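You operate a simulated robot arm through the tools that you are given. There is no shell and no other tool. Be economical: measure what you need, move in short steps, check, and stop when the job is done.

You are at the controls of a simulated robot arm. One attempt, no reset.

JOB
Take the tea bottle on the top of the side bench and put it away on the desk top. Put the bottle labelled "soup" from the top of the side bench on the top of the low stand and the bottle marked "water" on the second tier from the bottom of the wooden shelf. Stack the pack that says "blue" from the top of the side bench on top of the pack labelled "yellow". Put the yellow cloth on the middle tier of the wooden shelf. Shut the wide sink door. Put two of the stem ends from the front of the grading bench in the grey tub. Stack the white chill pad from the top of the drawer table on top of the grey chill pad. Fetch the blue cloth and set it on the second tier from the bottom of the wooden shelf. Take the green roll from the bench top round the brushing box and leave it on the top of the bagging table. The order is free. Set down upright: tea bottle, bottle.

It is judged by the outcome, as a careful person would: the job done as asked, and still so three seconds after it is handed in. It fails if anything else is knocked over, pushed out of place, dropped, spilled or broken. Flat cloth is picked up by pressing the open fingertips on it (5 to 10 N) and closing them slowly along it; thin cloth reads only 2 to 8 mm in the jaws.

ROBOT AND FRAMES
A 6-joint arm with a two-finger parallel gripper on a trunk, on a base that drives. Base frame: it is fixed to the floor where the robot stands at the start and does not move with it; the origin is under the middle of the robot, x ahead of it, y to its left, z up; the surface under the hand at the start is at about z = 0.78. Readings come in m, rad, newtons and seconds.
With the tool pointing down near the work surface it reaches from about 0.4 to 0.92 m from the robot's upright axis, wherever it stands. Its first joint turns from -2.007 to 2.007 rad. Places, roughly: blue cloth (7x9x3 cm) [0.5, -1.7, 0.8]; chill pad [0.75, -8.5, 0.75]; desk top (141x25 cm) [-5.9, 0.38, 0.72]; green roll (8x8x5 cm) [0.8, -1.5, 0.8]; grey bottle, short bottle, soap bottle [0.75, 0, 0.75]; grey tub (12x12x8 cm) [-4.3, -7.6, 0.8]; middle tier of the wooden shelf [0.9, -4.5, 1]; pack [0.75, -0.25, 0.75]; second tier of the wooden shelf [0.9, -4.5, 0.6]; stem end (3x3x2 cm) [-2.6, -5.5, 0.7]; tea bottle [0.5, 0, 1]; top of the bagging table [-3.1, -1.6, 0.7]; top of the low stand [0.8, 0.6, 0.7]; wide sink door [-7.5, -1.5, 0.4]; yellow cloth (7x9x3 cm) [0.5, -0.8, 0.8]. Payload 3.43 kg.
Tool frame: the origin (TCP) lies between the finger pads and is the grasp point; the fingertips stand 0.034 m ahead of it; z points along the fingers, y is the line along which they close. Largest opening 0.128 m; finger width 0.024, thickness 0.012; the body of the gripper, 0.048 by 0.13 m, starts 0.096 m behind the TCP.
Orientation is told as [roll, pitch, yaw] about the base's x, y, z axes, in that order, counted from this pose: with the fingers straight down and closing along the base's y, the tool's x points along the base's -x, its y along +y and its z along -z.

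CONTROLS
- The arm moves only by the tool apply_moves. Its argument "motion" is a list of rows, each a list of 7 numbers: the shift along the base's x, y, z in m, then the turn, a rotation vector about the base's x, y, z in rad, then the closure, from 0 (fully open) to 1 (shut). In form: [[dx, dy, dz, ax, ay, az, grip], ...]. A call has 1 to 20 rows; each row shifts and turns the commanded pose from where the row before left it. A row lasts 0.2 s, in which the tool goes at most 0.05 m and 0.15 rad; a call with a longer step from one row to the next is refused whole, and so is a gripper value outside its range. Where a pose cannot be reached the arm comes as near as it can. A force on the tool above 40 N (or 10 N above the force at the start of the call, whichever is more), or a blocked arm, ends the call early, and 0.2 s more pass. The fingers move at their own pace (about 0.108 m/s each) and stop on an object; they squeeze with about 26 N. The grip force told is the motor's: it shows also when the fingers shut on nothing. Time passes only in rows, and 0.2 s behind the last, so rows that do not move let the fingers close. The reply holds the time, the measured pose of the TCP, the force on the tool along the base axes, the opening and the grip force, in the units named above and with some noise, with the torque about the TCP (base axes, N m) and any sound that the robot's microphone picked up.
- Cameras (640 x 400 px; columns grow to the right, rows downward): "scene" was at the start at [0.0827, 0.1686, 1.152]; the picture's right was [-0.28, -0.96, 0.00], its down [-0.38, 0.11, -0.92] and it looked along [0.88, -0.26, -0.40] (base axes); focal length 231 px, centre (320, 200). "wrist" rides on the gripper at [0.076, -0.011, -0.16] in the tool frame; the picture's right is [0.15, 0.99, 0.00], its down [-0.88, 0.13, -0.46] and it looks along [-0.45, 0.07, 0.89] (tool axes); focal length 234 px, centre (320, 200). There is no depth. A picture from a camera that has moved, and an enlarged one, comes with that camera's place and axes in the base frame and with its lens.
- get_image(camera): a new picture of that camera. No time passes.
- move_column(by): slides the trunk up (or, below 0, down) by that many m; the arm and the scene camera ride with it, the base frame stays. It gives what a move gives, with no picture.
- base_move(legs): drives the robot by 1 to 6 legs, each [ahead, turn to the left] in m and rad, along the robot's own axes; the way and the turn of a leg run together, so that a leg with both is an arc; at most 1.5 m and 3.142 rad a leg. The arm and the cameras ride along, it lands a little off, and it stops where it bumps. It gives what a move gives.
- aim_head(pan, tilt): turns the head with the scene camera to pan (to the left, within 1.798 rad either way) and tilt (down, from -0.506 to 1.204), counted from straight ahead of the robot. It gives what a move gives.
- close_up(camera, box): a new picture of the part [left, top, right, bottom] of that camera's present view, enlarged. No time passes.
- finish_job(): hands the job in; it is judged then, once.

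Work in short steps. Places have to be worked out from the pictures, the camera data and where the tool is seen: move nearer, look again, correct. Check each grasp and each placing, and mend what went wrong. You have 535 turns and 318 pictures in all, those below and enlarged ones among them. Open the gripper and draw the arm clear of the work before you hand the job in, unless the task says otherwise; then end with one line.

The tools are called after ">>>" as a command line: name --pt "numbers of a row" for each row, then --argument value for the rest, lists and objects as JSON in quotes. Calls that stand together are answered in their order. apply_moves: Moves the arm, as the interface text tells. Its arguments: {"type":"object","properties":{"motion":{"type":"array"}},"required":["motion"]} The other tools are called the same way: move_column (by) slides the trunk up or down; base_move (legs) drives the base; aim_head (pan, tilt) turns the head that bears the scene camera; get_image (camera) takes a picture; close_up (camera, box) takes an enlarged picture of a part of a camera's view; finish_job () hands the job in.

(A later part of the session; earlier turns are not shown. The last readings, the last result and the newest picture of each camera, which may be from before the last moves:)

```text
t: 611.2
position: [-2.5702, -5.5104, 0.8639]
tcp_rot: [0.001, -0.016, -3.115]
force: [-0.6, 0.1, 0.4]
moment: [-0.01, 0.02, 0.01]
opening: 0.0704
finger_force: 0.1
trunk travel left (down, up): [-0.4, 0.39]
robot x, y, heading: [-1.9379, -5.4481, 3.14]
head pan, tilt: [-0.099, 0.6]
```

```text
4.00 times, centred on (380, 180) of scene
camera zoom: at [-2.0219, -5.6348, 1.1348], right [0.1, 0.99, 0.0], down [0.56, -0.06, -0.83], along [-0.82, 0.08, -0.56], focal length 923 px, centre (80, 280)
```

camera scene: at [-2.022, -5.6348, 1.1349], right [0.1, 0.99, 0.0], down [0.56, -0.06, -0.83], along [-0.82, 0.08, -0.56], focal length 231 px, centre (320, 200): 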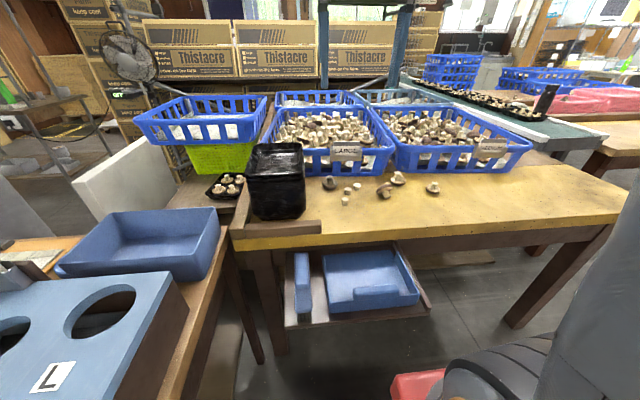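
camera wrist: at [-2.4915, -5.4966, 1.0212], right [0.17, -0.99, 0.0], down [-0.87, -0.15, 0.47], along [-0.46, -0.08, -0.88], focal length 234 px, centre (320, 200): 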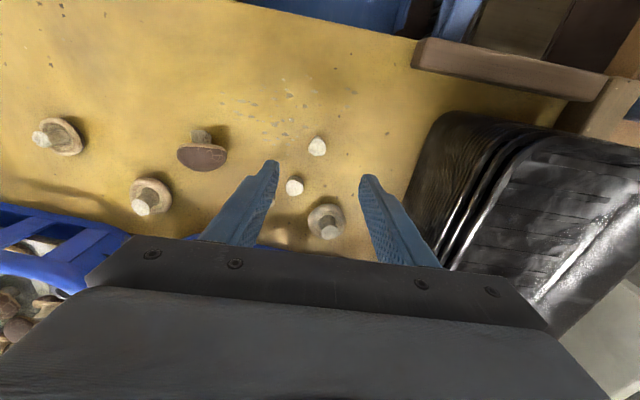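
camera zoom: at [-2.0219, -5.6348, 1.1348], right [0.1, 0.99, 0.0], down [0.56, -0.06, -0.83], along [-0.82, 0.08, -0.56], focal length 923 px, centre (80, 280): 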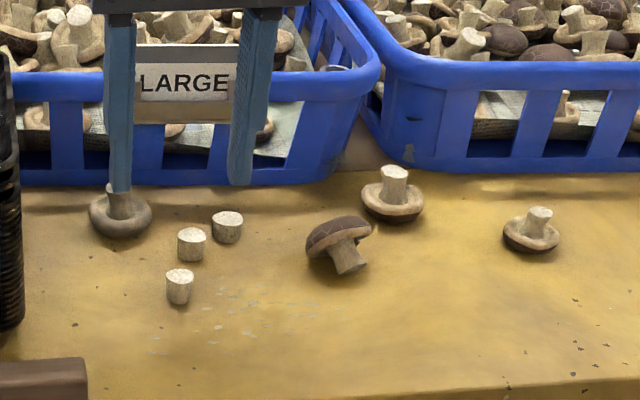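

The black tray stack is close, so I rotate the gripper 90° (closing along x) before descending.

>>> apply_moves --pt "0 0.004 0.01 0 -0.016 0.14 0.5" --pt "0 0 0.01 0 0 0.14 0.55" --pt "0 0 0 0 0 0.14 0.6" --pt "0 0 0 0 0 0.14 0.6" --pt "0 0 0 0 0 0.14 0.6" --pt "0 0 0 0 0 0.14 0.6" --pt "0 0 0 0 0 0.14 0.6" --pt "0 0 0 0 0 0.14 0.6" --pt "0 0 0 0 0 0.14 0.6" --pt "0 0 0 0 0 0.14 0.6" --pt "0 0 0 0 0 0.14 0.6" --pt "0 0 0 0 0 0 0.6"

>>> get_image --camera "wrist"

```text
t: 613.8
position: [-2.5713, -5.5059, 0.8829]
tcp_rot: [0.002, 0.001, -1.575]
force: [0.2, -0.4, 0.7]
moment: [-0.03, 0.0, 0.03]
opening: 0.0511
finger_force: 0.1
trunk travel left (down, up): [-0.4, 0.39]
robot x, y, heading: [-1.9379, -5.4476, 3.141]
head pan, tilt: [-0.099, 0.6]
```

```text
134 pictures are left
camera wrist: at [-2.5815, -5.4298, 1.0417], right [0.99, 0.14, 0.0], down [0.13, -0.88, 0.46], along [0.07, -0.45, -0.89], focal length 234 px, centre (320, 200)
```

wrist: 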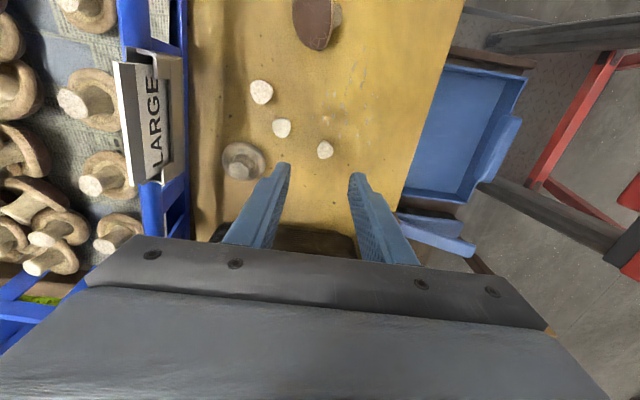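

Stem A at (-2.566,-5.509). Shift slightly and descend.

>>> apply_moves --pt "0.005 -0.003 -0.04 0 0 0 0.6" --pt "0 0 -0.04 0 0 0 0.6" --pt "0 0 -0.02 0 0 0 0.6" --pt "0 0 0 0 0 0 0.6"

>>> get_image --camera "wrist"

>>> close_up --camera "scene" --box '[300, 140, 460, 220]'

```text
t: 614.8
position: [-2.5647, -5.5081, 0.784]
tcp_rot: [0.003, 0.0, -1.574]
force: [-0.4, -1.6, 0.2]
moment: [0.02, -0.01, -0.03]
opening: 0.0512
finger_force: 0.1
trunk travel left (down, up): [-0.4, 0.39]
robot x, y, heading: [-1.9382, -5.4448, 3.14]
head pan, tilt: [-0.099, 0.6]
```

```text
133 pictures are left
camera wrist: at [-2.5747, -5.4328, 0.9429], right [0.99, 0.14, 0.0], down [0.12, -0.88, 0.46], along [0.07, -0.45, -0.89], focal length 234 px, centre (320, 200)
```

wrist: 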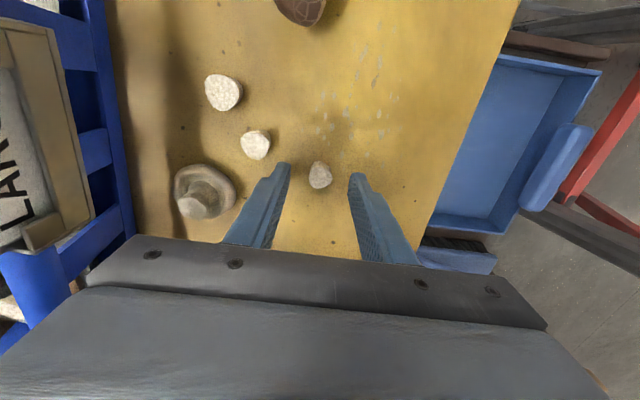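

```text
4.00 times, centred on (380, 180) of scene
camera zoom: at [-2.0219, -5.6348, 1.1348], right [0.1, 0.99, 0.0], down [0.56, -0.06, -0.83], along [-0.82, 0.08, -0.56], focal length 923 px, centre (80, 280)
```

zoom: 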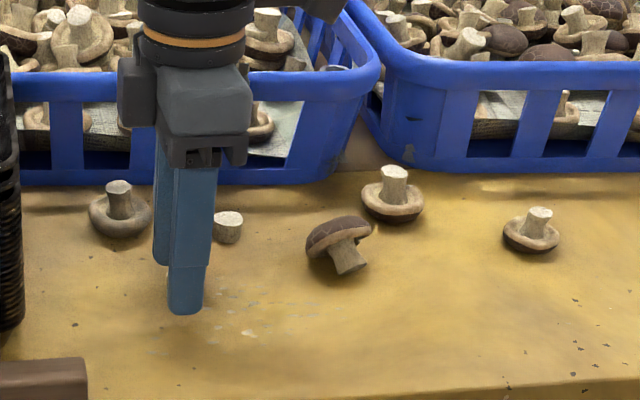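

>>> apply_moves --pt "0.002 -0.004 -0.015 0 0 0 0.6" --pt "0 0 -0.008 0 0 0 0.6" --pt "0 0 -0.004 0 0 0 0.6" --pt "0 0 0 0 0 0 0.6"

>>> get_image --camera "wrist"

```text
t: 615.3
position: [-2.5643, -5.5116, 0.7748]
tcp_rot: [-0.008, 0.001, -1.578]
force: [5.9, 1.9, 19.9]
moment: [0.02, -0.91, 0.04]
opening: 0.0546
finger_force: 3.0
trunk travel left (down, up): [-0.4, 0.39]
robot x, y, heading: [-1.9381, -5.447, 3.142]
head pan, tilt: [-0.099, 0.6]
stopped in row 2: the force on the tool passed its limit at 58 N (the readings are from after the stop); the commanded pose is now the measured one
```

```text
131 pictures are left
camera wrist: at [-2.5732, -5.435, 0.933], right [0.99, 0.14, -0.01], down [0.13, -0.88, 0.45], along [0.06, -0.45, -0.89], focal length 234 px, centre (320, 200)
```

wrist: 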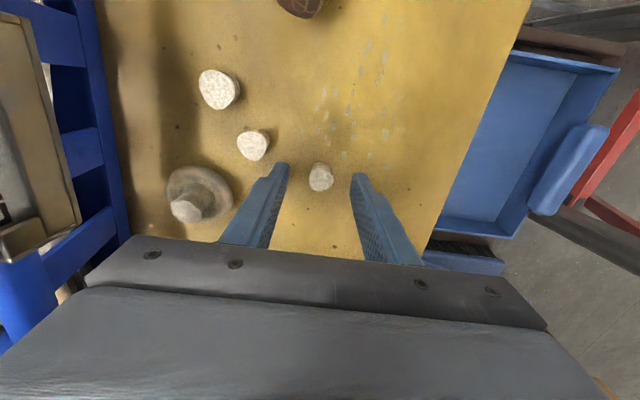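

Bench is at z≈0.739. Rise 4 mm, shift y +7 mm, close.

>>> apply_moves --pt "0 0 0.006 0.009 0 0 0.6" --pt "0.001 0.007 0 0 0 0 0.6" --pt "0 0 0 0 0 0 0.75" --pt "0 0 0 0 0 0 0.9" --pt "0 0 0 0 0 0 1.0" --pt "0 0 0 0 0 0 1.0"

>>> get_image --camera "wrist"

```text
t: 616.7
position: [-2.5641, -5.5043, 0.7787]
tcp_rot: [-0.006, 0.009, -1.577]
force: [0.1, 0.0, 0.0]
moment: [0.0, 0.02, 0.01]
opening: 0.0115
finger_force: 25.8
trunk travel left (down, up): [-0.4, 0.39]
robot x, y, heading: [-1.9371, -5.4491, 3.139]
head pan, tilt: [-0.099, 0.6]
```

```text
130 pictures are left
camera wrist: at [-2.5733, -5.4298, 0.938], right [0.99, 0.14, 0.0], down [0.13, -0.89, 0.45], along [0.06, -0.44, -0.89], focal length 234 px, centre (320, 200)
```

wrist: 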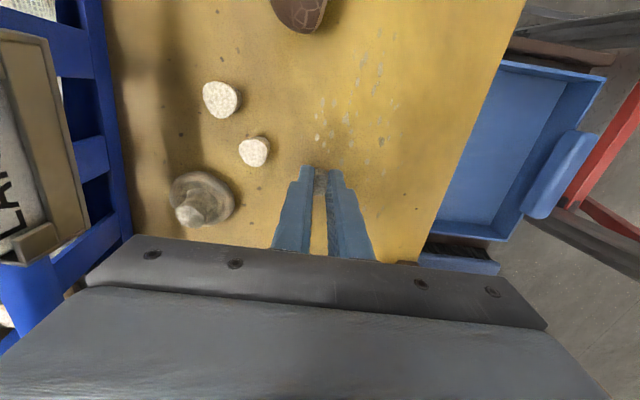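

Reads 11.5 mm with firm force; I lift a little and look.

>>> apply_moves --pt "0 0 0.01 0 0 0 1.0" --pt "0 0 0.03 0 0 0 1.0" --pt "0 0 0.04 0 0 0 1.0" --pt "0 0 0.04 0 0 0 1.0" --pt "0 0 0 0 0 0 1.0"

>>> close_up --camera "scene" --box '[300, 100, 460, 220]'

>>> close_up --camera "wrist" --box '[220, 100, 420, 260]'

```text
t: 617.9
position: [-2.5655, -5.5041, 0.9001]
tcp_rot: [-0.005, 0.01, -1.576]
force: [1.1, -0.6, -0.6]
moment: [0.01, 0.0, 0.0]
opening: 0.0139
finger_force: 25.9
trunk travel left (down, up): [-0.4, 0.39]
robot x, y, heading: [-1.9373, -5.4479, 3.141]
head pan, tilt: [-0.099, 0.6]
```

```text
3.33 times, centred on (380, 160) of scene
camera zoom: at [-2.0221, -5.6347, 1.1348], right [0.1, 0.99, 0.0], down [0.56, -0.06, -0.83], along [-0.82, 0.08, -0.56], focal length 769 px, centre (120, 333)
```

zoom: 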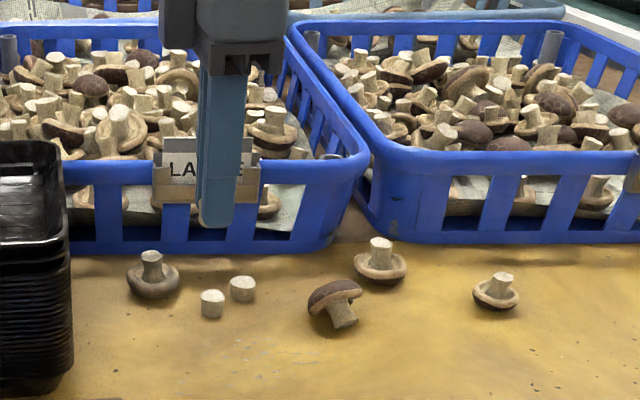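

```text
2.50 times, centred on (320, 180) of wrist
camera zoom: at [-2.5733, -5.4303, 1.0592], right [0.99, 0.14, 0.0], down [0.13, -0.89, 0.45], along [0.06, -0.44, -0.89], focal length 585 px, centre (320, 250)
```

zoom: 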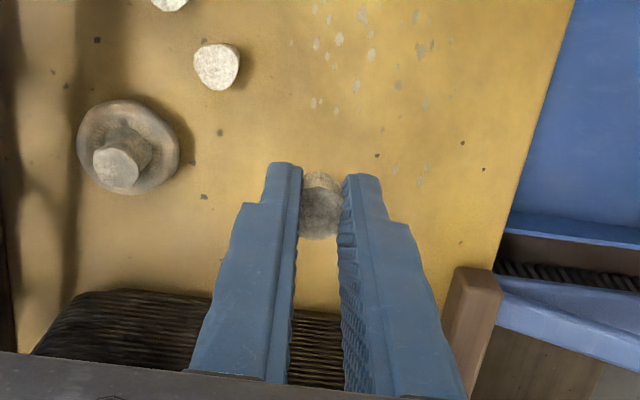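

Stem A is held. I raise, back out, and drive the long way round via x≈-0.5 and y≈-8.1 to the tub.

>>> apply_moves --pt "0.02 0.01 0.04 0 0 0 1.0" --pt "0.02 0.02 0.04 0 0 0 1.0" --pt "0.0 0.02 0.04 0 0 0 1.0" --pt "0 0 0.0 0 0 0 1.0"

>>> base_move --legs '[[-1.4, 0], [0, 1.57], [1.5, 0], [1.15, 0], [0, -1.57]]'

>>> aim_head --pan 0.0 --tilt 0.25

>>> get_image --camera "scene"

```text
t: 618.9
position: [-2.5217, -5.4548, 1.0175]
tcp_rot: [-0.004, 0.01, -1.577]
force: [0.8, -0.1, -1.1]
moment: [0.02, 0.0, 0.01]
opening: 0.0141
finger_force: 25.9
trunk travel left (down, up): [-0.4, 0.39]
robot x, y, heading: [-1.9379, -5.4477, 3.143]
head pan, tilt: [-0.099, 0.6]
```

```text
t: 646.0
position: [-1.1256, -8.1388, 1.0174]
tcp_rot: [-0.006, 0.007, -1.521]
force: [0.7, 0.3, -0.3]
moment: [0.01, 0.0, -0.01]
opening: 0.0139
finger_force: 26.2
trunk travel left (down, up): [-0.4, 0.39]
robot x, y, heading: [-0.5386, -8.0986, -3.092]
head pan, tilt: [-0.099, 0.6]
```

```text
t: 646.8
position: [-1.1252, -8.1397, 1.0174]
tcp_rot: [-0.008, 0.009, -1.523]
force: [-0.4, -0.2, -0.2]
moment: [-0.01, -0.01, -0.02]
opening: 0.0138
finger_force: 26.0
trunk travel left (down, up): [-0.4, 0.39]
robot x, y, heading: [-0.5394, -8.1031, -3.092]
head pan, tilt: [0.0, 0.25]
```

```text
127 pictures are left
camera scene: at [-0.6202, -8.2997, 1.167], right [-0.05, 1.0, 0.0], down [0.25, 0.01, -0.97], along [-0.97, -0.05, -0.25], focal length 231 px, centre (320, 200)
```

scene: 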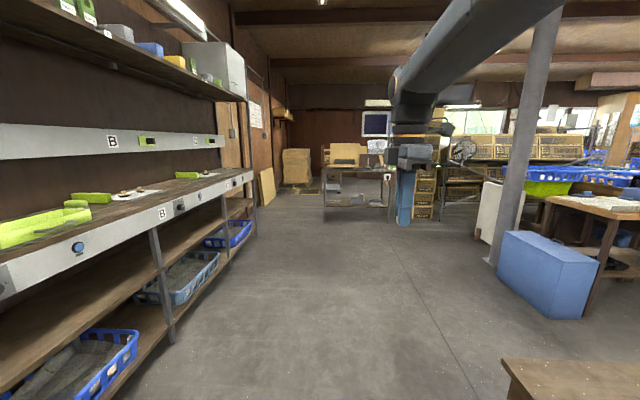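

Lane clear. Drive west to x≈-2.9, then toward the metal table.

>>> base_move --legs '[[1.5, 0], [0.9, 0], [0, -0.75], [0.45, 0]]'

>>> aim_head --pan 0.5 --tilt 0.4

>>> get_image --camera "scene"

```text
t: 663.0
position: [-3.7316, -7.5195, 1.0177]
tcp_rot: [-0.006, 0.009, -2.296]
force: [0.3, -0.7, 0.4]
moment: [-0.02, -0.03, 0.02]
opening: 0.0138
finger_force: 25.7
trunk travel left (down, up): [-0.4, 0.39]
robot x, y, heading: [-3.2842, -7.8971, 2.419]
head pan, tilt: [0.0, 0.25]
```

```text
t: 663.9
position: [-3.7318, -7.5207, 1.0178]
tcp_rot: [-0.009, 0.008, -2.297]
force: [0.3, 0.2, -1.2]
moment: [0.0, 0.02, -0.02]
opening: 0.0138
finger_force: 26.5
trunk travel left (down, up): [-0.4, 0.39]
robot x, y, heading: [-3.284, -7.9019, 2.417]
head pan, tilt: [0.499, 0.4]
```

```text
126 pictures are left
camera scene: at [-3.5033, -8.0302, 1.1531], right [0.22, 0.97, 0.0], down [0.38, -0.09, -0.92], along [-0.9, 0.21, -0.39], focal length 231 px, centre (320, 200)
```

scene: 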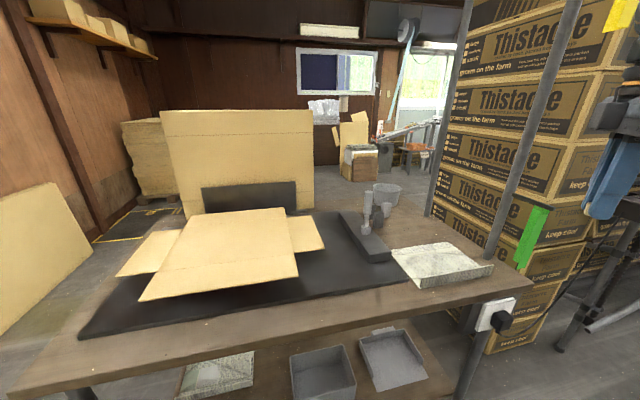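

>>> close_up --camera "scene" --box '[320, 150, 480, 290]'

```text
2.86 times, centred on (400, 220) of scene
camera zoom: at [-3.5033, -8.0302, 1.1531], right [0.22, 0.97, 0.0], down [0.38, -0.09, -0.92], along [-0.9, 0.21, -0.39], focal length 659 px, centre (91, 143)
```

zoom: 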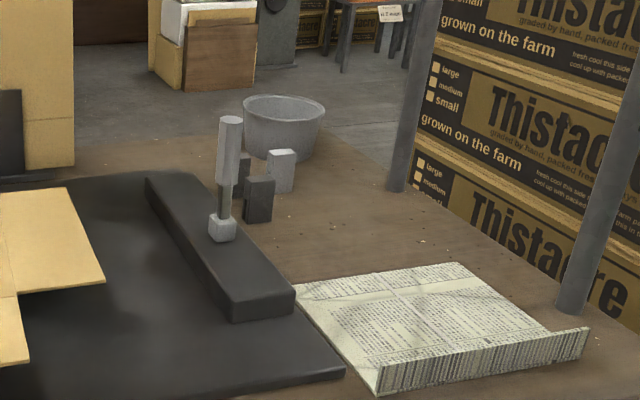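

The grey tub is at ≈(-4.32,-7.56), rim z≈0.84. I turn toward it and drive up to the table edge.

>>> base_move --legs '[[0, 0.41], [0.2, 0]]'

>>> aim_head --pan 0.0 --tilt 0.5

>>> get_image --camera "scene"

>>> get_image --camera "wrist"

```text
t: 666.7
position: [-4.035, -7.6682, 1.0177]
tcp_rot: [-0.007, 0.009, -1.887]
force: [0.4, 0.8, -0.2]
moment: [0.01, 0.03, 0.0]
opening: 0.0136
finger_force: 25.7
trunk travel left (down, up): [-0.4, 0.39]
robot x, y, heading: [-3.477, -7.837, 2.828]
head pan, tilt: [0.499, 0.4]
```

```text
t: 667.6
position: [-4.0353, -7.6683, 1.0172]
tcp_rot: [-0.008, 0.009, -1.887]
force: [1.1, 0.1, -0.8]
moment: [0.0, 0.0, 0.0]
opening: 0.0142
finger_force: 25.7
trunk travel left (down, up): [-0.4, 0.39]
robot x, y, heading: [-3.4788, -7.8401, 2.831]
head pan, tilt: [0.0, 0.499]
```

```text
124 pictures are left
camera scene: at [-3.6178, -7.9993, 1.1439], right [0.31, 0.95, 0.0], down [0.46, -0.15, -0.88], along [-0.84, 0.27, -0.48], focal length 231 px, centre (320, 200)
```

scene: 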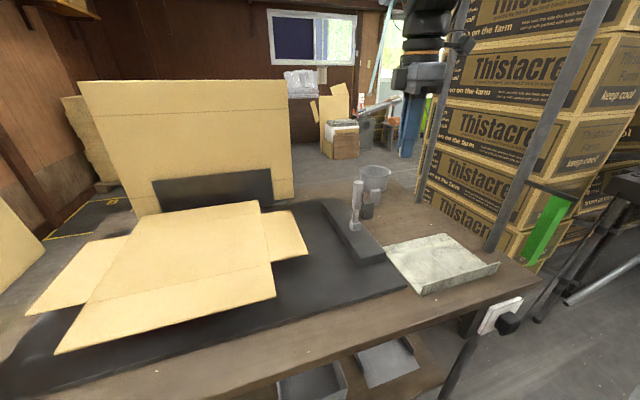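

```text
123 pictures are left
camera wrist: at [-4.0203, -7.5936, 1.1772], right [0.99, -0.17, 0.0], down [-0.15, -0.88, 0.45], along [-0.08, -0.44, -0.89], focal length 234 px, centre (320, 200)
```

wrist: 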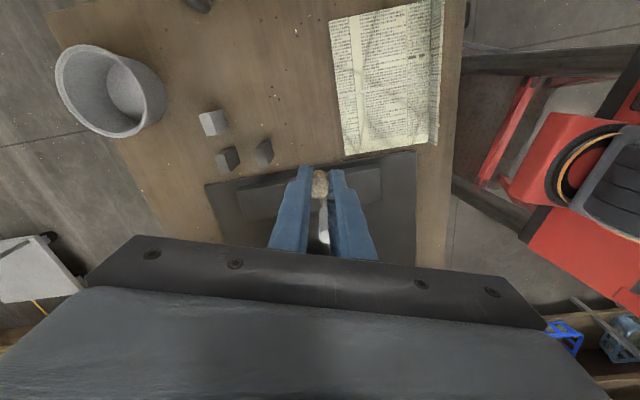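

Triangulated tub rim centre: (-4.331,-7.552,0.81). Move above it.

>>> apply_moves --pt "-0.036 0.014 0 0 0 0 1.0" --pt "-0.036 0.014 0 0 0 0 1.0" --pt "-0.036 0.014 0 0 0 0 1.0" --pt "-0.036 0.014 0 0 0 0 1.0" --pt "-0.036 0.014 0 0 0 0 1.0" --pt "-0.036 0.014 0 0 0 0 1.0" --pt "-0.036 0.014 0 0 0 0 1.0" --pt "-0.036 0.014 0 0 0 0 1.0" --pt "0 0 0 0 0 0 1.0"

>>> get_image --camera "wrist"

>>> get_image --camera "scene"

```text
t: 669.6
position: [-4.2948, -7.5678, 1.0089]
tcp_rot: [-0.004, 0.008, -1.887]
force: [-0.2, 1.0, 0.4]
moment: [-0.01, 0.03, 0.03]
opening: 0.0141
finger_force: 26.0
out of reach, approached as far as the arm can: row 8
trunk travel left (down, up): [-0.4, 0.39]
robot x, y, heading: [-3.4754, -7.8395, 2.832]
head pan, tilt: [0.0, 0.499]
```

```text
122 pictures are left
camera wrist: at [-4.2805, -7.4923, 1.168], right [0.99, -0.17, 0.0], down [-0.15, -0.88, 0.45], along [-0.08, -0.44, -0.89], focal length 234 px, centre (320, 200)
```

wrist: 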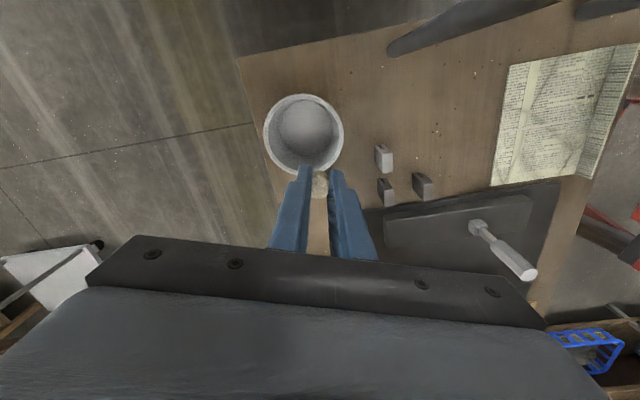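

```text
121 pictures are left
camera scene: at [-3.6178, -7.9992, 1.1439], right [0.31, 0.95, 0.0], down [0.46, -0.15, -0.88], along [-0.83, 0.27, -0.48], focal length 231 px, centre (320, 200)
```

scene: 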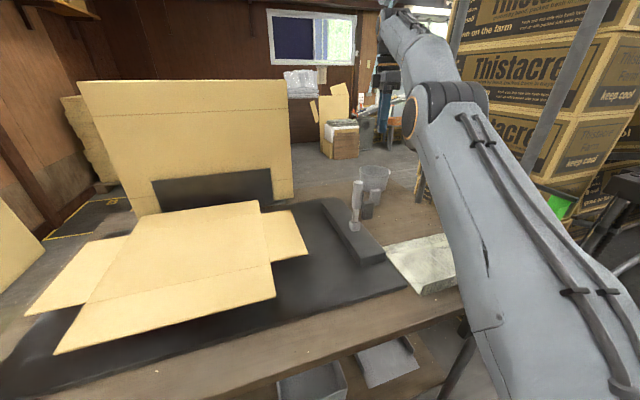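

Tub centre (-4.318,-7.553). Descend into it while centring, then release.

>>> apply_moves --pt "-0.012 0.007 -0.04 0 0 0 1.0" --pt "-0.011 0.0075 -0.04 0 0 0 1.0" --pt "0 0 -0.04 0 0 0 1.0" --pt "0 0 0 0 0 0 1.0"

>>> get_image --camera "wrist"

```text
t: 670.6
position: [-4.3194, -7.5509, 0.8866]
tcp_rot: [-0.008, 0.009, -1.889]
force: [-0.3, -0.3, 0.0]
moment: [0.02, 0.0, -0.04]
opening: 0.0137
finger_force: 26.2
trunk travel left (down, up): [-0.4, 0.39]
robot x, y, heading: [-3.4705, -7.8418, 2.83]
head pan, tilt: [0.0, 0.499]
```

```text
120 pictures are left
camera wrist: at [-4.3057, -7.4763, 1.0463], right [0.99, -0.17, 0.0], down [-0.15, -0.88, 0.45], along [-0.08, -0.44, -0.89], focal length 234 px, centre (320, 200)
```

wrist: 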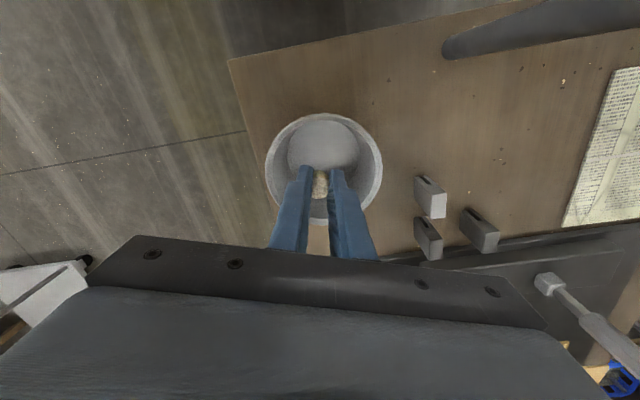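

Centred in the rim. Lower and release.

>>> apply_moves --pt "0.002 -0.005 -0.035 0 0 0 1.0" --pt "0 0 -0.025 0 0 0 1.0" --pt "0 0 0 0 0 0 0.8" --pt "0 0 0 0 0 0 0.65" --pt "0 0 0 0 0 0 0.65" --pt "0 0 0.03 0 0 0 0.65" --pt "0 0 0.04 0 0 0 0.65" --pt "0 0 0.04 0 0 0 0.65" --pt "0 0 0.03 0 0 0 0.65"

>>> get_image --camera "wrist"

```text
t: 672.6
position: [-4.3124, -7.5572, 0.9658]
tcp_rot: [-0.004, 0.008, -1.887]
force: [-0.8, -0.8, -0.9]
moment: [0.0, 0.01, -0.02]
opening: 0.0448
finger_force: 0.1
out of reach, approached as far as the arm can: row 9
trunk travel left (down, up): [-0.4, 0.39]
robot x, y, heading: [-3.4753, -7.8429, 2.824]
head pan, tilt: [0.0, 0.499]
```

```text
119 pictures are left
camera wrist: at [-4.2976, -7.4845, 1.1259], right [0.99, -0.17, 0.0], down [-0.15, -0.88, 0.45], along [-0.08, -0.44, -0.89], focal length 234 px, centre (320, 200)
```

wrist: 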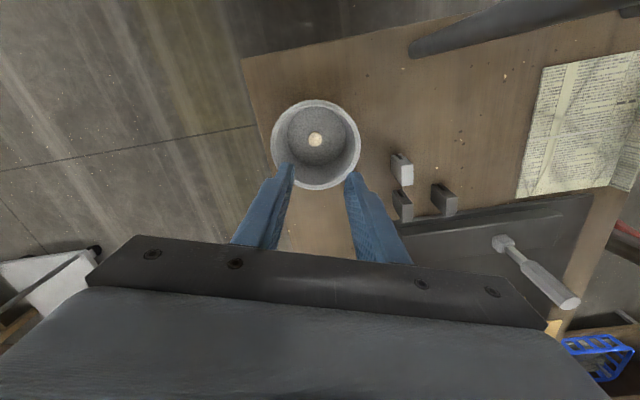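

Stem A lies in the tub. I retract the arm and drive back for a second stem.

>>> apply_moves --pt "0.04 -0.015 0.01 0 0 0 0.65" --pt "0.04 -0.015 0.01 0 0 0 0.65" --pt "0.04 -0.015 0.01 0 0 0 0.65" --pt "0.04 -0.015 0.01 0 0 0 0.65" --pt "0.04 -0.015 0.01 0 0 0 0.65" --pt "0.04 -0.015 0 0 0 0 0.65" --pt "0.03 -0.01 0 0 0 0 0.6"

>>> base_move --legs '[[-0.25, 0], [0, -2.897], [1.5, 0], [1.2, 0], [0, 1.637]]'

```text
t: 674.2
position: [-4.0415, -7.656, 1.0156]
tcp_rot: [-0.006, 0.008, -1.89]
force: [-0.1, -0.1, 0.0]
moment: [0.0, -0.04, 0.01]
opening: 0.0511
finger_force: 0.1
trunk travel left (down, up): [-0.4, 0.39]
robot x, y, heading: [-3.4792, -7.837, 2.826]
head pan, tilt: [0.0, 0.499]
```

```text
t: 699.5
position: [-0.518, -7.3833, 1.0147]
tcp_rot: [-0.006, 0.008, -3.131]
force: [-0.8, 0.2, -0.4]
moment: [-0.04, 0.02, -0.01]
opening: 0.0512
finger_force: 0.1
trunk travel left (down, up): [-0.4, 0.39]
robot x, y, heading: [-0.5078, -7.9786, 1.584]
head pan, tilt: [0.0, 0.499]
```

>>> base_move --legs '[[1.5, 0], [1.04, 0], [0, 1.557], [1.38, 0]]'

>>> aim_head --pan -0.1 --tilt 0.6

>>> get_image --camera "wrist"

>>> get_image --camera "scene"

```text
t: 722.2
position: [-2.5101, -5.4223, 1.0151]
tcp_rot: [-0.006, 0.009, -1.577]
force: [0.4, 0.1, 0.6]
moment: [0.02, -0.04, 0.02]
opening: 0.0511
finger_force: 0.0
trunk travel left (down, up): [-0.4, 0.39]
robot x, y, heading: [-1.9175, -5.429, 3.136]
head pan, tilt: [0.0, 0.499]
```

```text
t: 722.9
position: [-2.5094, -5.4231, 1.0152]
tcp_rot: [-0.007, 0.008, -1.577]
force: [-0.2, -0.9, 0.2]
moment: [0.02, 0.03, 0.02]
opening: 0.0512
finger_force: 0.0
trunk travel left (down, up): [-0.4, 0.39]
robot x, y, heading: [-1.915, -5.4303, 3.134]
head pan, tilt: [-0.099, 0.6]
```

```text
118 pictures are left
camera wrist: at [-2.5188, -5.3482, 1.1755], right [0.99, 0.14, 0.0], down [0.13, -0.89, 0.45], along [0.06, -0.44, -0.89], focal length 234 px, centre (320, 200)
```

wrist: 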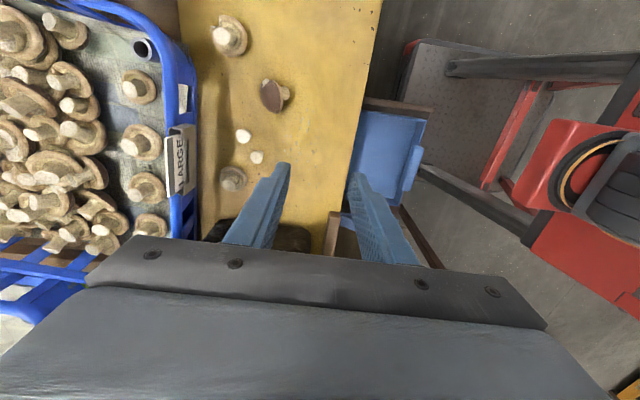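

```text
117 pictures are left
camera scene: at [-1.999, -5.6117, 1.1349], right [0.1, 0.99, 0.0], down [0.56, -0.06, -0.83], along [-0.82, 0.09, -0.56], focal length 231 px, centre (320, 200)
```

scene: 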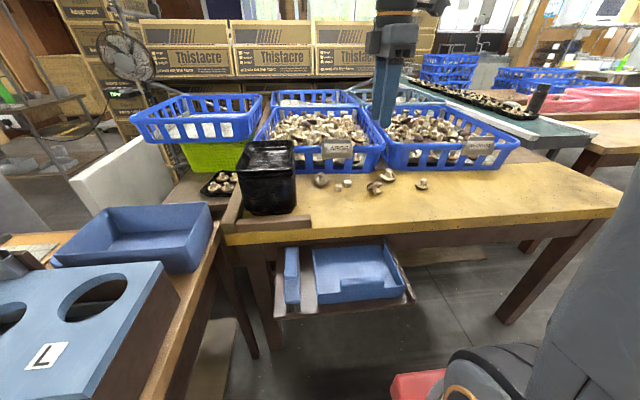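

Stem C at (-2.644,-5.451). Move above it and look.

>>> apply_moves --pt "-0.045 -0.01 0 0.006 -0.008 0 0.62" --pt "-0.045 -0.009 0 0 0 0 0.62" --pt "-0.045 -0.009 -0.01 0 0 0 0.62" --pt "0 0 -0.045 0 0 0 0.62" --pt "0 0 -0.045 0 0 0 0.62" --pt "0 0 0 0 0 0 0.62"

>>> get_image --camera "wrist"

```text
t: 724.3
position: [-2.6479, -5.4508, 0.9138]
tcp_rot: [0.001, 0.015, -1.577]
force: [0.5, 0.5, -0.1]
moment: [-0.01, 0.02, 0.02]
opening: 0.0489
finger_force: 0.1
trunk travel left (down, up): [-0.4, 0.39]
robot x, y, heading: [-1.9155, -5.427, 3.137]
head pan, tilt: [-0.099, 0.6]
```

```text
116 pictures are left
camera wrist: at [-2.6575, -5.3771, 1.0741], right [0.99, 0.14, 0.0], down [0.12, -0.89, 0.44], along [0.07, -0.44, -0.9], focal length 234 px, centre (320, 200)
```

wrist: 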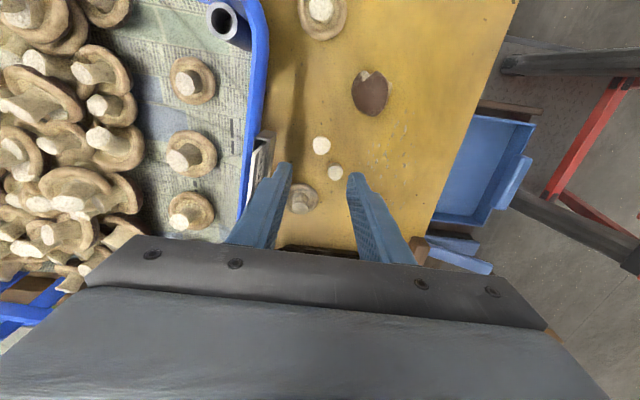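

C at (-2.643,-5.452). Descend to just above the bench and close.

>>> apply_moves --pt "0.005 -0.001 -0.035 -0.015 0 0 0.62" --pt "0 0 -0.04 0 0 0 0.62" --pt "0 0 -0.04 0 0 0 0.62" --pt "0 0 -0.018 0 0 0 0.62" --pt "0 0 0 0 0 0 0.62"

>>> get_image --camera "wrist"

```text
t: 725.5
position: [-2.6414, -5.4518, 0.7814]
tcp_rot: [0.002, 0.001, -1.578]
force: [0.2, 0.4, 2.0]
moment: [0.08, 0.15, -0.01]
opening: 0.0485
finger_force: 0.0
trunk travel left (down, up): [-0.4, 0.39]
robot x, y, heading: [-1.9139, -5.4268, 3.133]
head pan, tilt: [-0.099, 0.6]
```

```text
115 pictures are left
camera wrist: at [-2.6505, -5.3762, 0.9402], right [0.99, 0.14, 0.0], down [0.12, -0.88, 0.46], along [0.06, -0.45, -0.89], focal length 234 px, centre (320, 200)
```

wrist: 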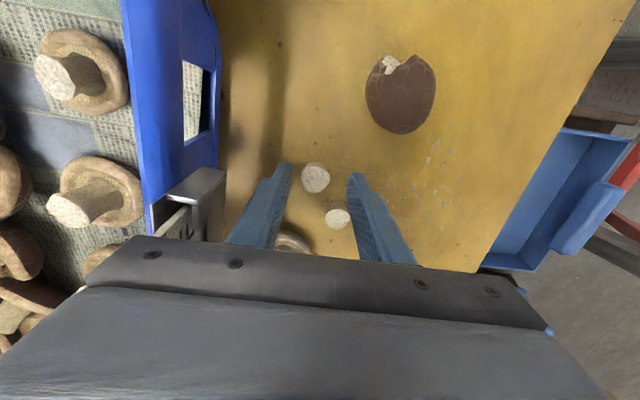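

>>> apply_moves --pt "-0.001 0 0.001 0 0 0 0.62" --pt "0 0 0 0 0 0 0.75" --pt "0 0 0 0 0 0 0.85" --pt "0 0 0 0 0 0 1.0" --pt "0 0 0 0 0 0 1.0" --pt "0 0 0.02 0 0 0 1.0" --pt "0 0 0.04 0 0 0 1.0" --pt "0 0 0.04 0 0 0 1.0" --pt "0 0 0 0 0 0 1.0"

>>> close_up --camera "wrist" --box '[220, 80, 420, 260]'

```text
t: 727.5
position: [-2.64, -5.4529, 0.8842]
tcp_rot: [0.001, 0.0, -1.577]
force: [0.1, -0.2, 0.3]
moment: [0.0, 0.0, -0.02]
opening: 0.0154
finger_force: 26.1
trunk travel left (down, up): [-0.4, 0.39]
robot x, y, heading: [-1.9144, -5.4291, 3.137]
head pan, tilt: [-0.099, 0.6]
```

```text
2.22 times, centred on (320, 170) of wrist
camera zoom: at [-2.6511, -5.3772, 1.0433], right [0.99, 0.14, 0.0], down [0.12, -0.88, 0.46], along [0.07, -0.45, -0.89], focal length 520 px, centre (320, 267)
```

zoom: 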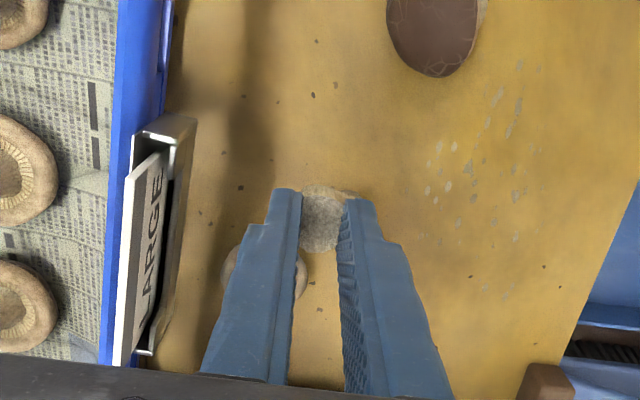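

Stem C is held. Raise, retract and repeat the drive to the tub.

>>> apply_moves --pt "0.02 0 0.04 0 0 0 1.0" --pt "0.03 0 0.035 0 0 0 1.0" --pt "0.04 0.01 0.03 0 0 0 1.0" --pt "0.04 0.01 0.02 0 0 0 1.0" --pt "0 0 0 0 0 0 1.0"

>>> get_image --camera "wrist"

>>> base_move --legs '[[-1.4, 0], [0, 1.57], [1.5, 0], [1.18, 0], [0, -1.6]]'

```text
refused: row 3 steps farther than a row can; nothing moved
```

```text
113 pictures are left
camera wrist: at [-2.6511, -5.3772, 1.0433], right [0.99, 0.14, 0.0], down [0.12, -0.88, 0.46], along [0.07, -0.45, -0.89], focal length 234 px, centre (320, 200)
```

wrist: 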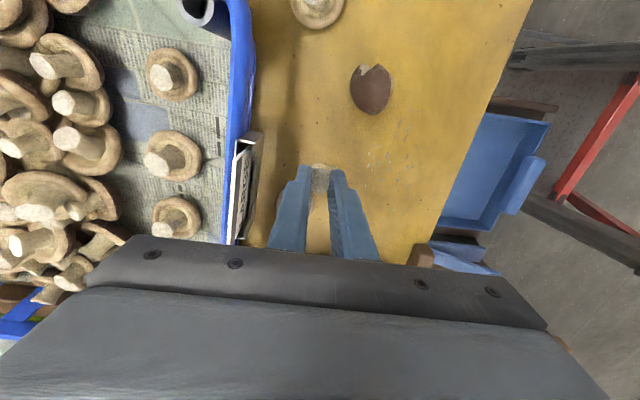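

```text
t: 754.9
position: [-1.2327, -8.12, 0.8847]
tcp_rot: [0.003, -0.001, -1.615]
force: [0.1, -0.4, 0.2]
moment: [-0.04, 0.0, 0.02]
opening: 0.0151
finger_force: 26.0
trunk travel left (down, up): [-0.4, 0.39]
robot x, y, heading: [-0.5049, -8.1199, 3.1]
head pan, tilt: [-0.099, 0.6]
```

The raise was refused but the drive was uneventful (still gripping). I raise and retract the arm now, then continue west.

>>> apply_moves --pt "0.02 0 0.04 0 0 0 1.0" --pt "0.03 0 0.035 0 0 0 1.0" --pt "0.03 0 0.03 0 0 0 1.0" --pt "0.04 0 0.02 0 0 0 1.0" --pt "0 0 0 0 0 0 1.0"

>>> base_move --legs '[[0, 0.06], [1.5, 0], [0.95, 0], [0, -0.75], [0.42, 0]]'

```text
t: 756.1
position: [-1.1119, -8.1212, 1.0084]
tcp_rot: [0.002, -0.001, -1.615]
force: [0.0, -0.5, 0.5]
moment: [0.01, -0.02, -0.01]
opening: 0.0153
finger_force: 25.7
trunk travel left (down, up): [-0.4, 0.39]
robot x, y, heading: [-0.5067, -8.1195, 3.095]
head pan, tilt: [-0.099, 0.6]
```

```text
t: 772.8
position: [-3.7819, -7.5433, 1.007]
tcp_rot: [0.001, 0.0, -2.273]
force: [-0.1, -0.5, -0.9]
moment: [0.01, 0.0, -0.02]
opening: 0.0149
finger_force: 25.7
trunk travel left (down, up): [-0.4, 0.39]
robot x, y, heading: [-3.2971, -7.9096, 2.438]
head pan, tilt: [-0.099, 0.6]
```

>>> base_move --legs '[[0, 0.385], [0.2, 0]]'

>>> get_image --camera "wrist"

```text
t: 775.5
position: [-4.0775, -7.6822, 1.0072]
tcp_rot: [0.003, 0.0, -1.895]
force: [0.2, -0.1, -0.7]
moment: [-0.02, 0.03, -0.01]
opening: 0.0151
finger_force: 25.7
trunk travel left (down, up): [-0.4, 0.39]
robot x, y, heading: [-3.4945, -7.8461, 2.82]
head pan, tilt: [-0.099, 0.6]
```

```text
112 pictures are left
camera wrist: at [-4.0636, -7.6073, 1.1664], right [0.98, -0.18, 0.0], down [-0.16, -0.88, 0.46], along [-0.08, -0.45, -0.89], focal length 234 px, centre (320, 200)
```

wrist: 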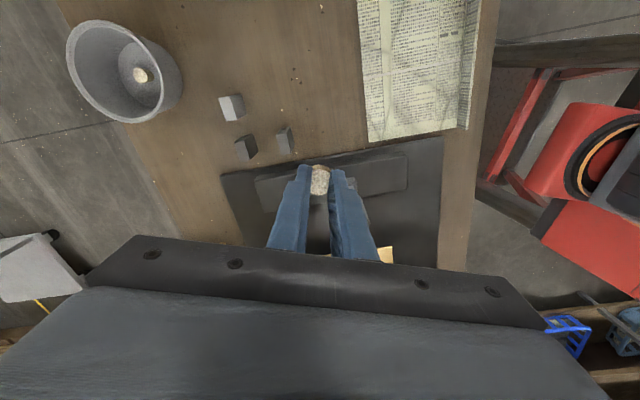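

>>> apply_moves --pt "-0.04 0.021 0 0 0 0 1.0" --pt "-0.04 0.021 0 0 0 0 1.0" --pt "-0.04 0.021 0 0 0 0 1.0" --pt "-0.04 0.021 0 0 0 0 1.0" --pt "-0.04 0.021 0 0 0 0 1.0" --pt "-0.04 0.021 -0.01 0 0 0 1.0" --pt "0 0 -0.04 0 0 0 1.0" --pt "0 0 -0.04 0 0 0 1.0" --pt "0 0 0 0 0 0 1.0"

>>> get_image --camera "wrist"

```text
t: 777.5
position: [-4.3119, -7.5577, 0.913]
tcp_rot: [0.002, 0.0, -1.893]
force: [-0.1, -0.9, -0.2]
moment: [-0.02, -0.02, -0.01]
opening: 0.0152
finger_force: 26.3
out of reach, approached as far as the arm can: row 6
trunk travel left (down, up): [-0.4, 0.39]
robot x, y, heading: [-3.4903, -7.8479, 2.822]
head pan, tilt: [-0.099, 0.6]
```

```text
111 pictures are left
camera wrist: at [-4.2973, -7.4821, 1.0721], right [0.98, -0.18, 0.0], down [-0.16, -0.88, 0.46], along [-0.08, -0.45, -0.89], focal length 234 px, centre (320, 200)
```

wrist: 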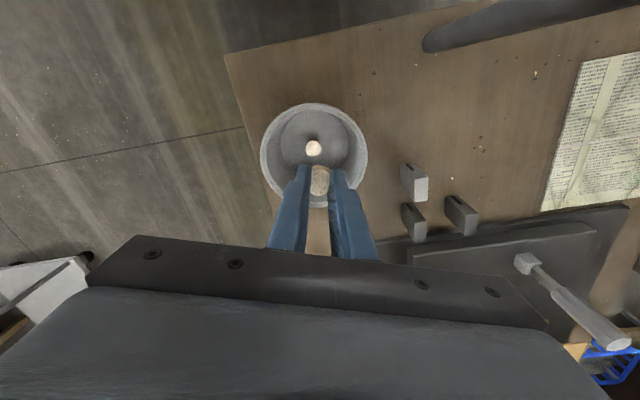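

>>> apply_moves --pt "-0.004 0.002 -0.04 0 0 0 1.0" --pt "0 0 -0.037 0 0 0 1.0" --pt "0 0 0 0 0 0 1.0" --pt "0 0 0 0 0 0 0.8" --pt "0 0 0 0 0 0 0.65" --pt "0 0 0 0 0 0 0.65" --pt "0 0 0.03 0 0 0 0.65" --pt "0 0 0.04 0 0 0 0.65" --pt "0 0 0.04 0 0 0 0.65" --pt "0.02 -0.007 0.02 0 0 0 0.65"

>>> get_image --camera "wrist"

```text
t: 779.7
position: [-4.2961, -7.5637, 0.967]
tcp_rot: [0.004, -0.001, -1.891]
force: [-0.3, 0.8, -0.4]
moment: [0.0, -0.07, -0.04]
opening: 0.0448
finger_force: 0.0
trunk travel left (down, up): [-0.4, 0.39]
robot x, y, heading: [-3.4935, -7.8509, 2.822]
head pan, tilt: [-0.099, 0.6]
```

```text
110 pictures are left
camera wrist: at [-4.2816, -7.488, 1.1253], right [0.98, -0.18, 0.0], down [-0.16, -0.88, 0.46], along [-0.08, -0.45, -0.89], focal length 234 px, centre (320, 200)
```

wrist: 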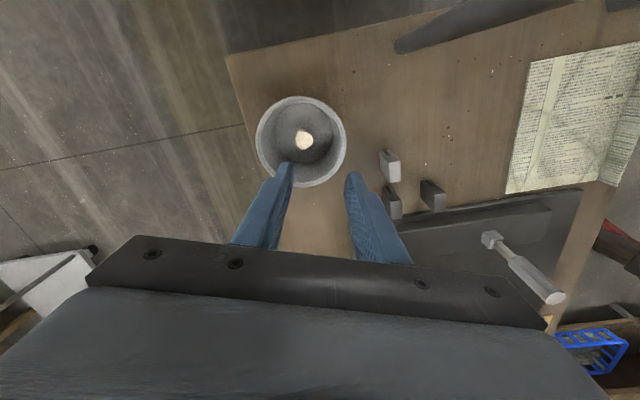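

>>> close_up --camera "wrist" --box '[240, 80, 360, 200]'

```text
3.33 times, centred on (300, 140) of wrist
camera zoom: at [-4.2816, -7.488, 1.1253], right [0.98, -0.18, 0.0], down [-0.16, -0.88, 0.46], along [-0.08, -0.45, -0.89], focal length 781 px, centre (387, 400)
```

zoom: 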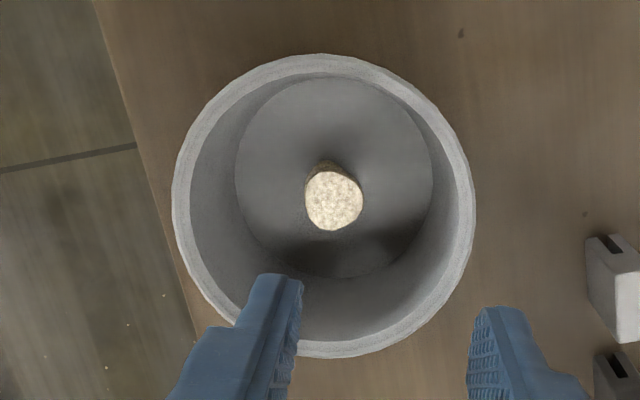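

Both stems are in the tub (one resting on the other). Retract and head back north for the green roll.

>>> apply_moves --pt "0.04 -0.015 0.01 0 0 0 0.65" --pt "0.04 -0.015 0.01 0 0 0 0.65" --pt "0.04 -0.015 0.01 0 0 0 0.5" --pt "0.04 -0.015 0.01 0 0 0 0.3" --pt "0.04 -0.015 0 0 0 0 0" --pt "0.04 -0.015 0 0 0 0 0"

>>> base_move --legs '[[-0.25, 0], [0, -2.89], [1.5, 0], [1.2, 0], [0, 1.637]]'

>>> base_move --legs '[[1.5, 0], [1.5, 0], [1.5, 0], [1.5, 0]]'

```text
t: 781.1
position: [-4.0559, -7.6521, 1.0072]
tcp_rot: [0.003, 0.0, -1.891]
force: [-0.7, 0.4, -0.6]
moment: [0.0, -0.08, 0.01]
opening: 0.128
finger_force: 0.0
trunk travel left (down, up): [-0.4, 0.39]
robot x, y, heading: [-3.494, -7.8522, 2.819]
head pan, tilt: [-0.099, 0.6]
```

```text
t: 806.4
position: [-0.5407, -7.5959, 1.0077]
tcp_rot: [0.001, 0.0, 3.098]
force: [0.4, 0.3, -0.1]
moment: [0.0, 0.01, 0.02]
opening: 0.1276
finger_force: 0.1
trunk travel left (down, up): [-0.4, 0.39]
robot x, y, heading: [-0.5749, -8.1922, 1.529]
head pan, tilt: [-0.099, 0.6]
```

```text
t: 834.5
position: [-0.1345, -1.7035, 1.0078]
tcp_rot: [0.002, 0.0, 3.055]
force: [0.0, -0.1, 0.2]
moment: [0.01, -0.01, -0.02]
opening: 0.1282
finger_force: 0.0
trunk travel left (down, up): [-0.4, 0.39]
robot x, y, heading: [-0.1917, -2.2982, 1.489]
head pan, tilt: [-0.099, 0.6]
```

>>> base_move --legs '[[0.8, 0], [0, -1.489]]'

>>> aim_head --pan -0.1 --tilt 0.5

>>> get_image --camera "scene"

```text
t: 842.4
position: [0.4719, -1.5128, 1.008]
tcp_rot: [0.001, 0.001, 1.567]
force: [-0.5, 0.2, -0.8]
moment: [-0.01, 0.01, 0.01]
opening: 0.128
finger_force: 0.1
trunk travel left (down, up): [-0.4, 0.39]
robot x, y, heading: [-0.1248, -1.5075, -0.003]
head pan, tilt: [-0.099, 0.6]
```

```text
t: 843.1
position: [0.4724, -1.5124, 1.0079]
tcp_rot: [0.002, 0.001, 1.568]
force: [0.6, 0.0, 0.1]
moment: [0.01, 0.01, 0.0]
opening: 0.128
finger_force: 0.2
trunk travel left (down, up): [-0.4, 0.39]
robot x, y, heading: [-0.1225, -1.5029, -0.002]
head pan, tilt: [-0.099, 0.499]
```

```text
108 pictures are left
camera scene: at [-0.0383, -1.3153, 1.1439], right [-0.1, -0.99, 0.0], down [-0.48, 0.05, -0.88], along [0.87, -0.09, -0.48], focal length 231 px, centre (320, 200)
```

scene: 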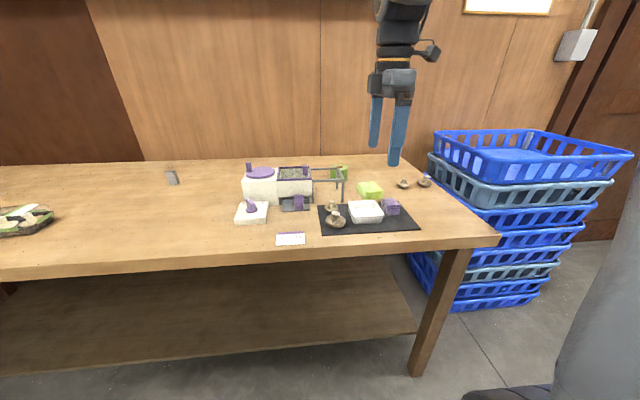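

>>> base_move --legs '[[0.17, 0]]'

>>> close_up --camera "scene" --box '[220, 140, 450, 280]'

>>> get_image --camera "wrist"

```text
t: 844.6
position: [0.6411, -1.5116, 1.0087]
tcp_rot: [0.001, 0.002, 1.569]
force: [-0.4, -1.6, -1.0]
moment: [0.01, -0.03, 0.0]
opening: 0.1281
finger_force: 0.1
trunk travel left (down, up): [-0.4, 0.39]
robot x, y, heading: [0.0453, -1.5021, -0.002]
head pan, tilt: [-0.099, 0.499]
```

```text
2.78 times, centred on (335, 210) of scene
camera zoom: at [0.1307, -1.3153, 1.1439], right [-0.1, -0.99, 0.0], down [-0.48, 0.05, -0.88], along [0.87, -0.09, -0.48], focal length 642 px, centre (278, 172)
```

zoom: 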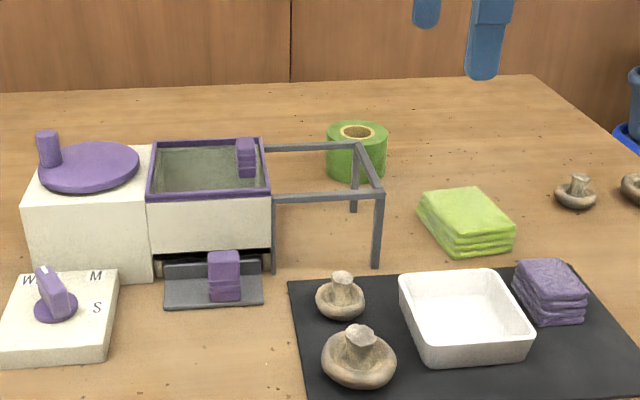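

```text
106 pictures are left
camera wrist: at [0.6535, -1.5867, 1.1667], right [-0.99, -0.14, 0.0], down [-0.13, 0.88, 0.46], along [-0.07, 0.45, -0.89], focal length 234 px, centre (320, 200)
```

wrist: 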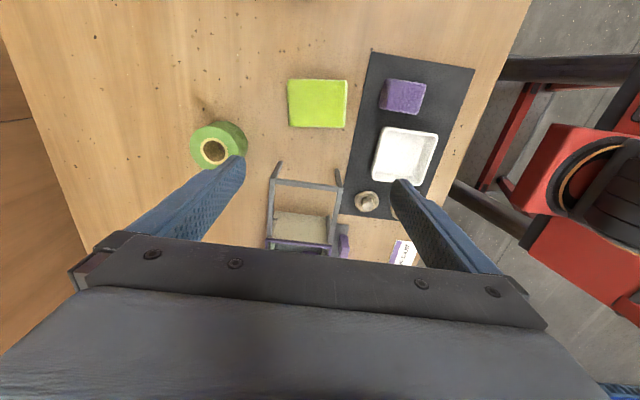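

Roll top centre (0.794,-1.476,0.83), 8 cm wide. I rotate back to yaw 0 (closing along y, clear of the wire frame) and go above it.

>>> apply_moves --pt "0 0 0.01 0 0 -0.143 0" --pt "0 0 0 0 0 -0.143 0" --pt "0.02 0.005 0 0 0 -0.143 0" --pt "0.02 0.005 0 0 0 -0.143 0" --pt "0.02 0.005 0 0 0 -0.143 0" --pt "0.02 0.005 0 0 0 -0.143 0" --pt "0.02 0.005 0 0 0 -0.143 0" --pt "0.02 0.005 0 0 0 -0.143 0" --pt "0.02 0.005 0 0 0 -0.143 0" --pt "0.013 0.001 0 0 0 -0.143 0" --pt "0 0 0 0 0 -0.14 0" --pt "0 0 -0.04 0 0 0 0" --pt "0 0 0 0 0 0 0"

>>> get_image --camera "wrist"

```text
t: 847.4
position: [0.7939, -1.4768, 0.9764]
tcp_rot: [0.002, -0.001, -0.002]
force: [0.6, -0.4, -0.4]
moment: [-0.02, 0.01, 0.02]
opening: 0.128
finger_force: 0.1
trunk travel left (down, up): [-0.4, 0.39]
robot x, y, heading: [0.0475, -1.4978, -0.006]
head pan, tilt: [-0.099, 0.499]
```

```text
105 pictures are left
camera wrist: at [0.7197, -1.487, 1.1359], right [-0.14, 0.99, 0.0], down [0.88, 0.13, 0.46], along [0.45, 0.07, -0.89], focal length 234 px, centre (320, 200)
```

wrist: 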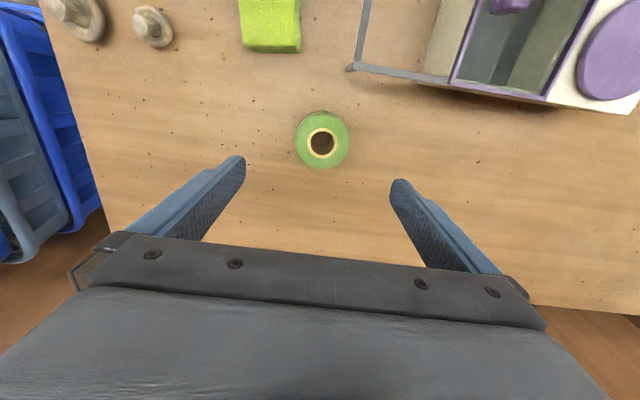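

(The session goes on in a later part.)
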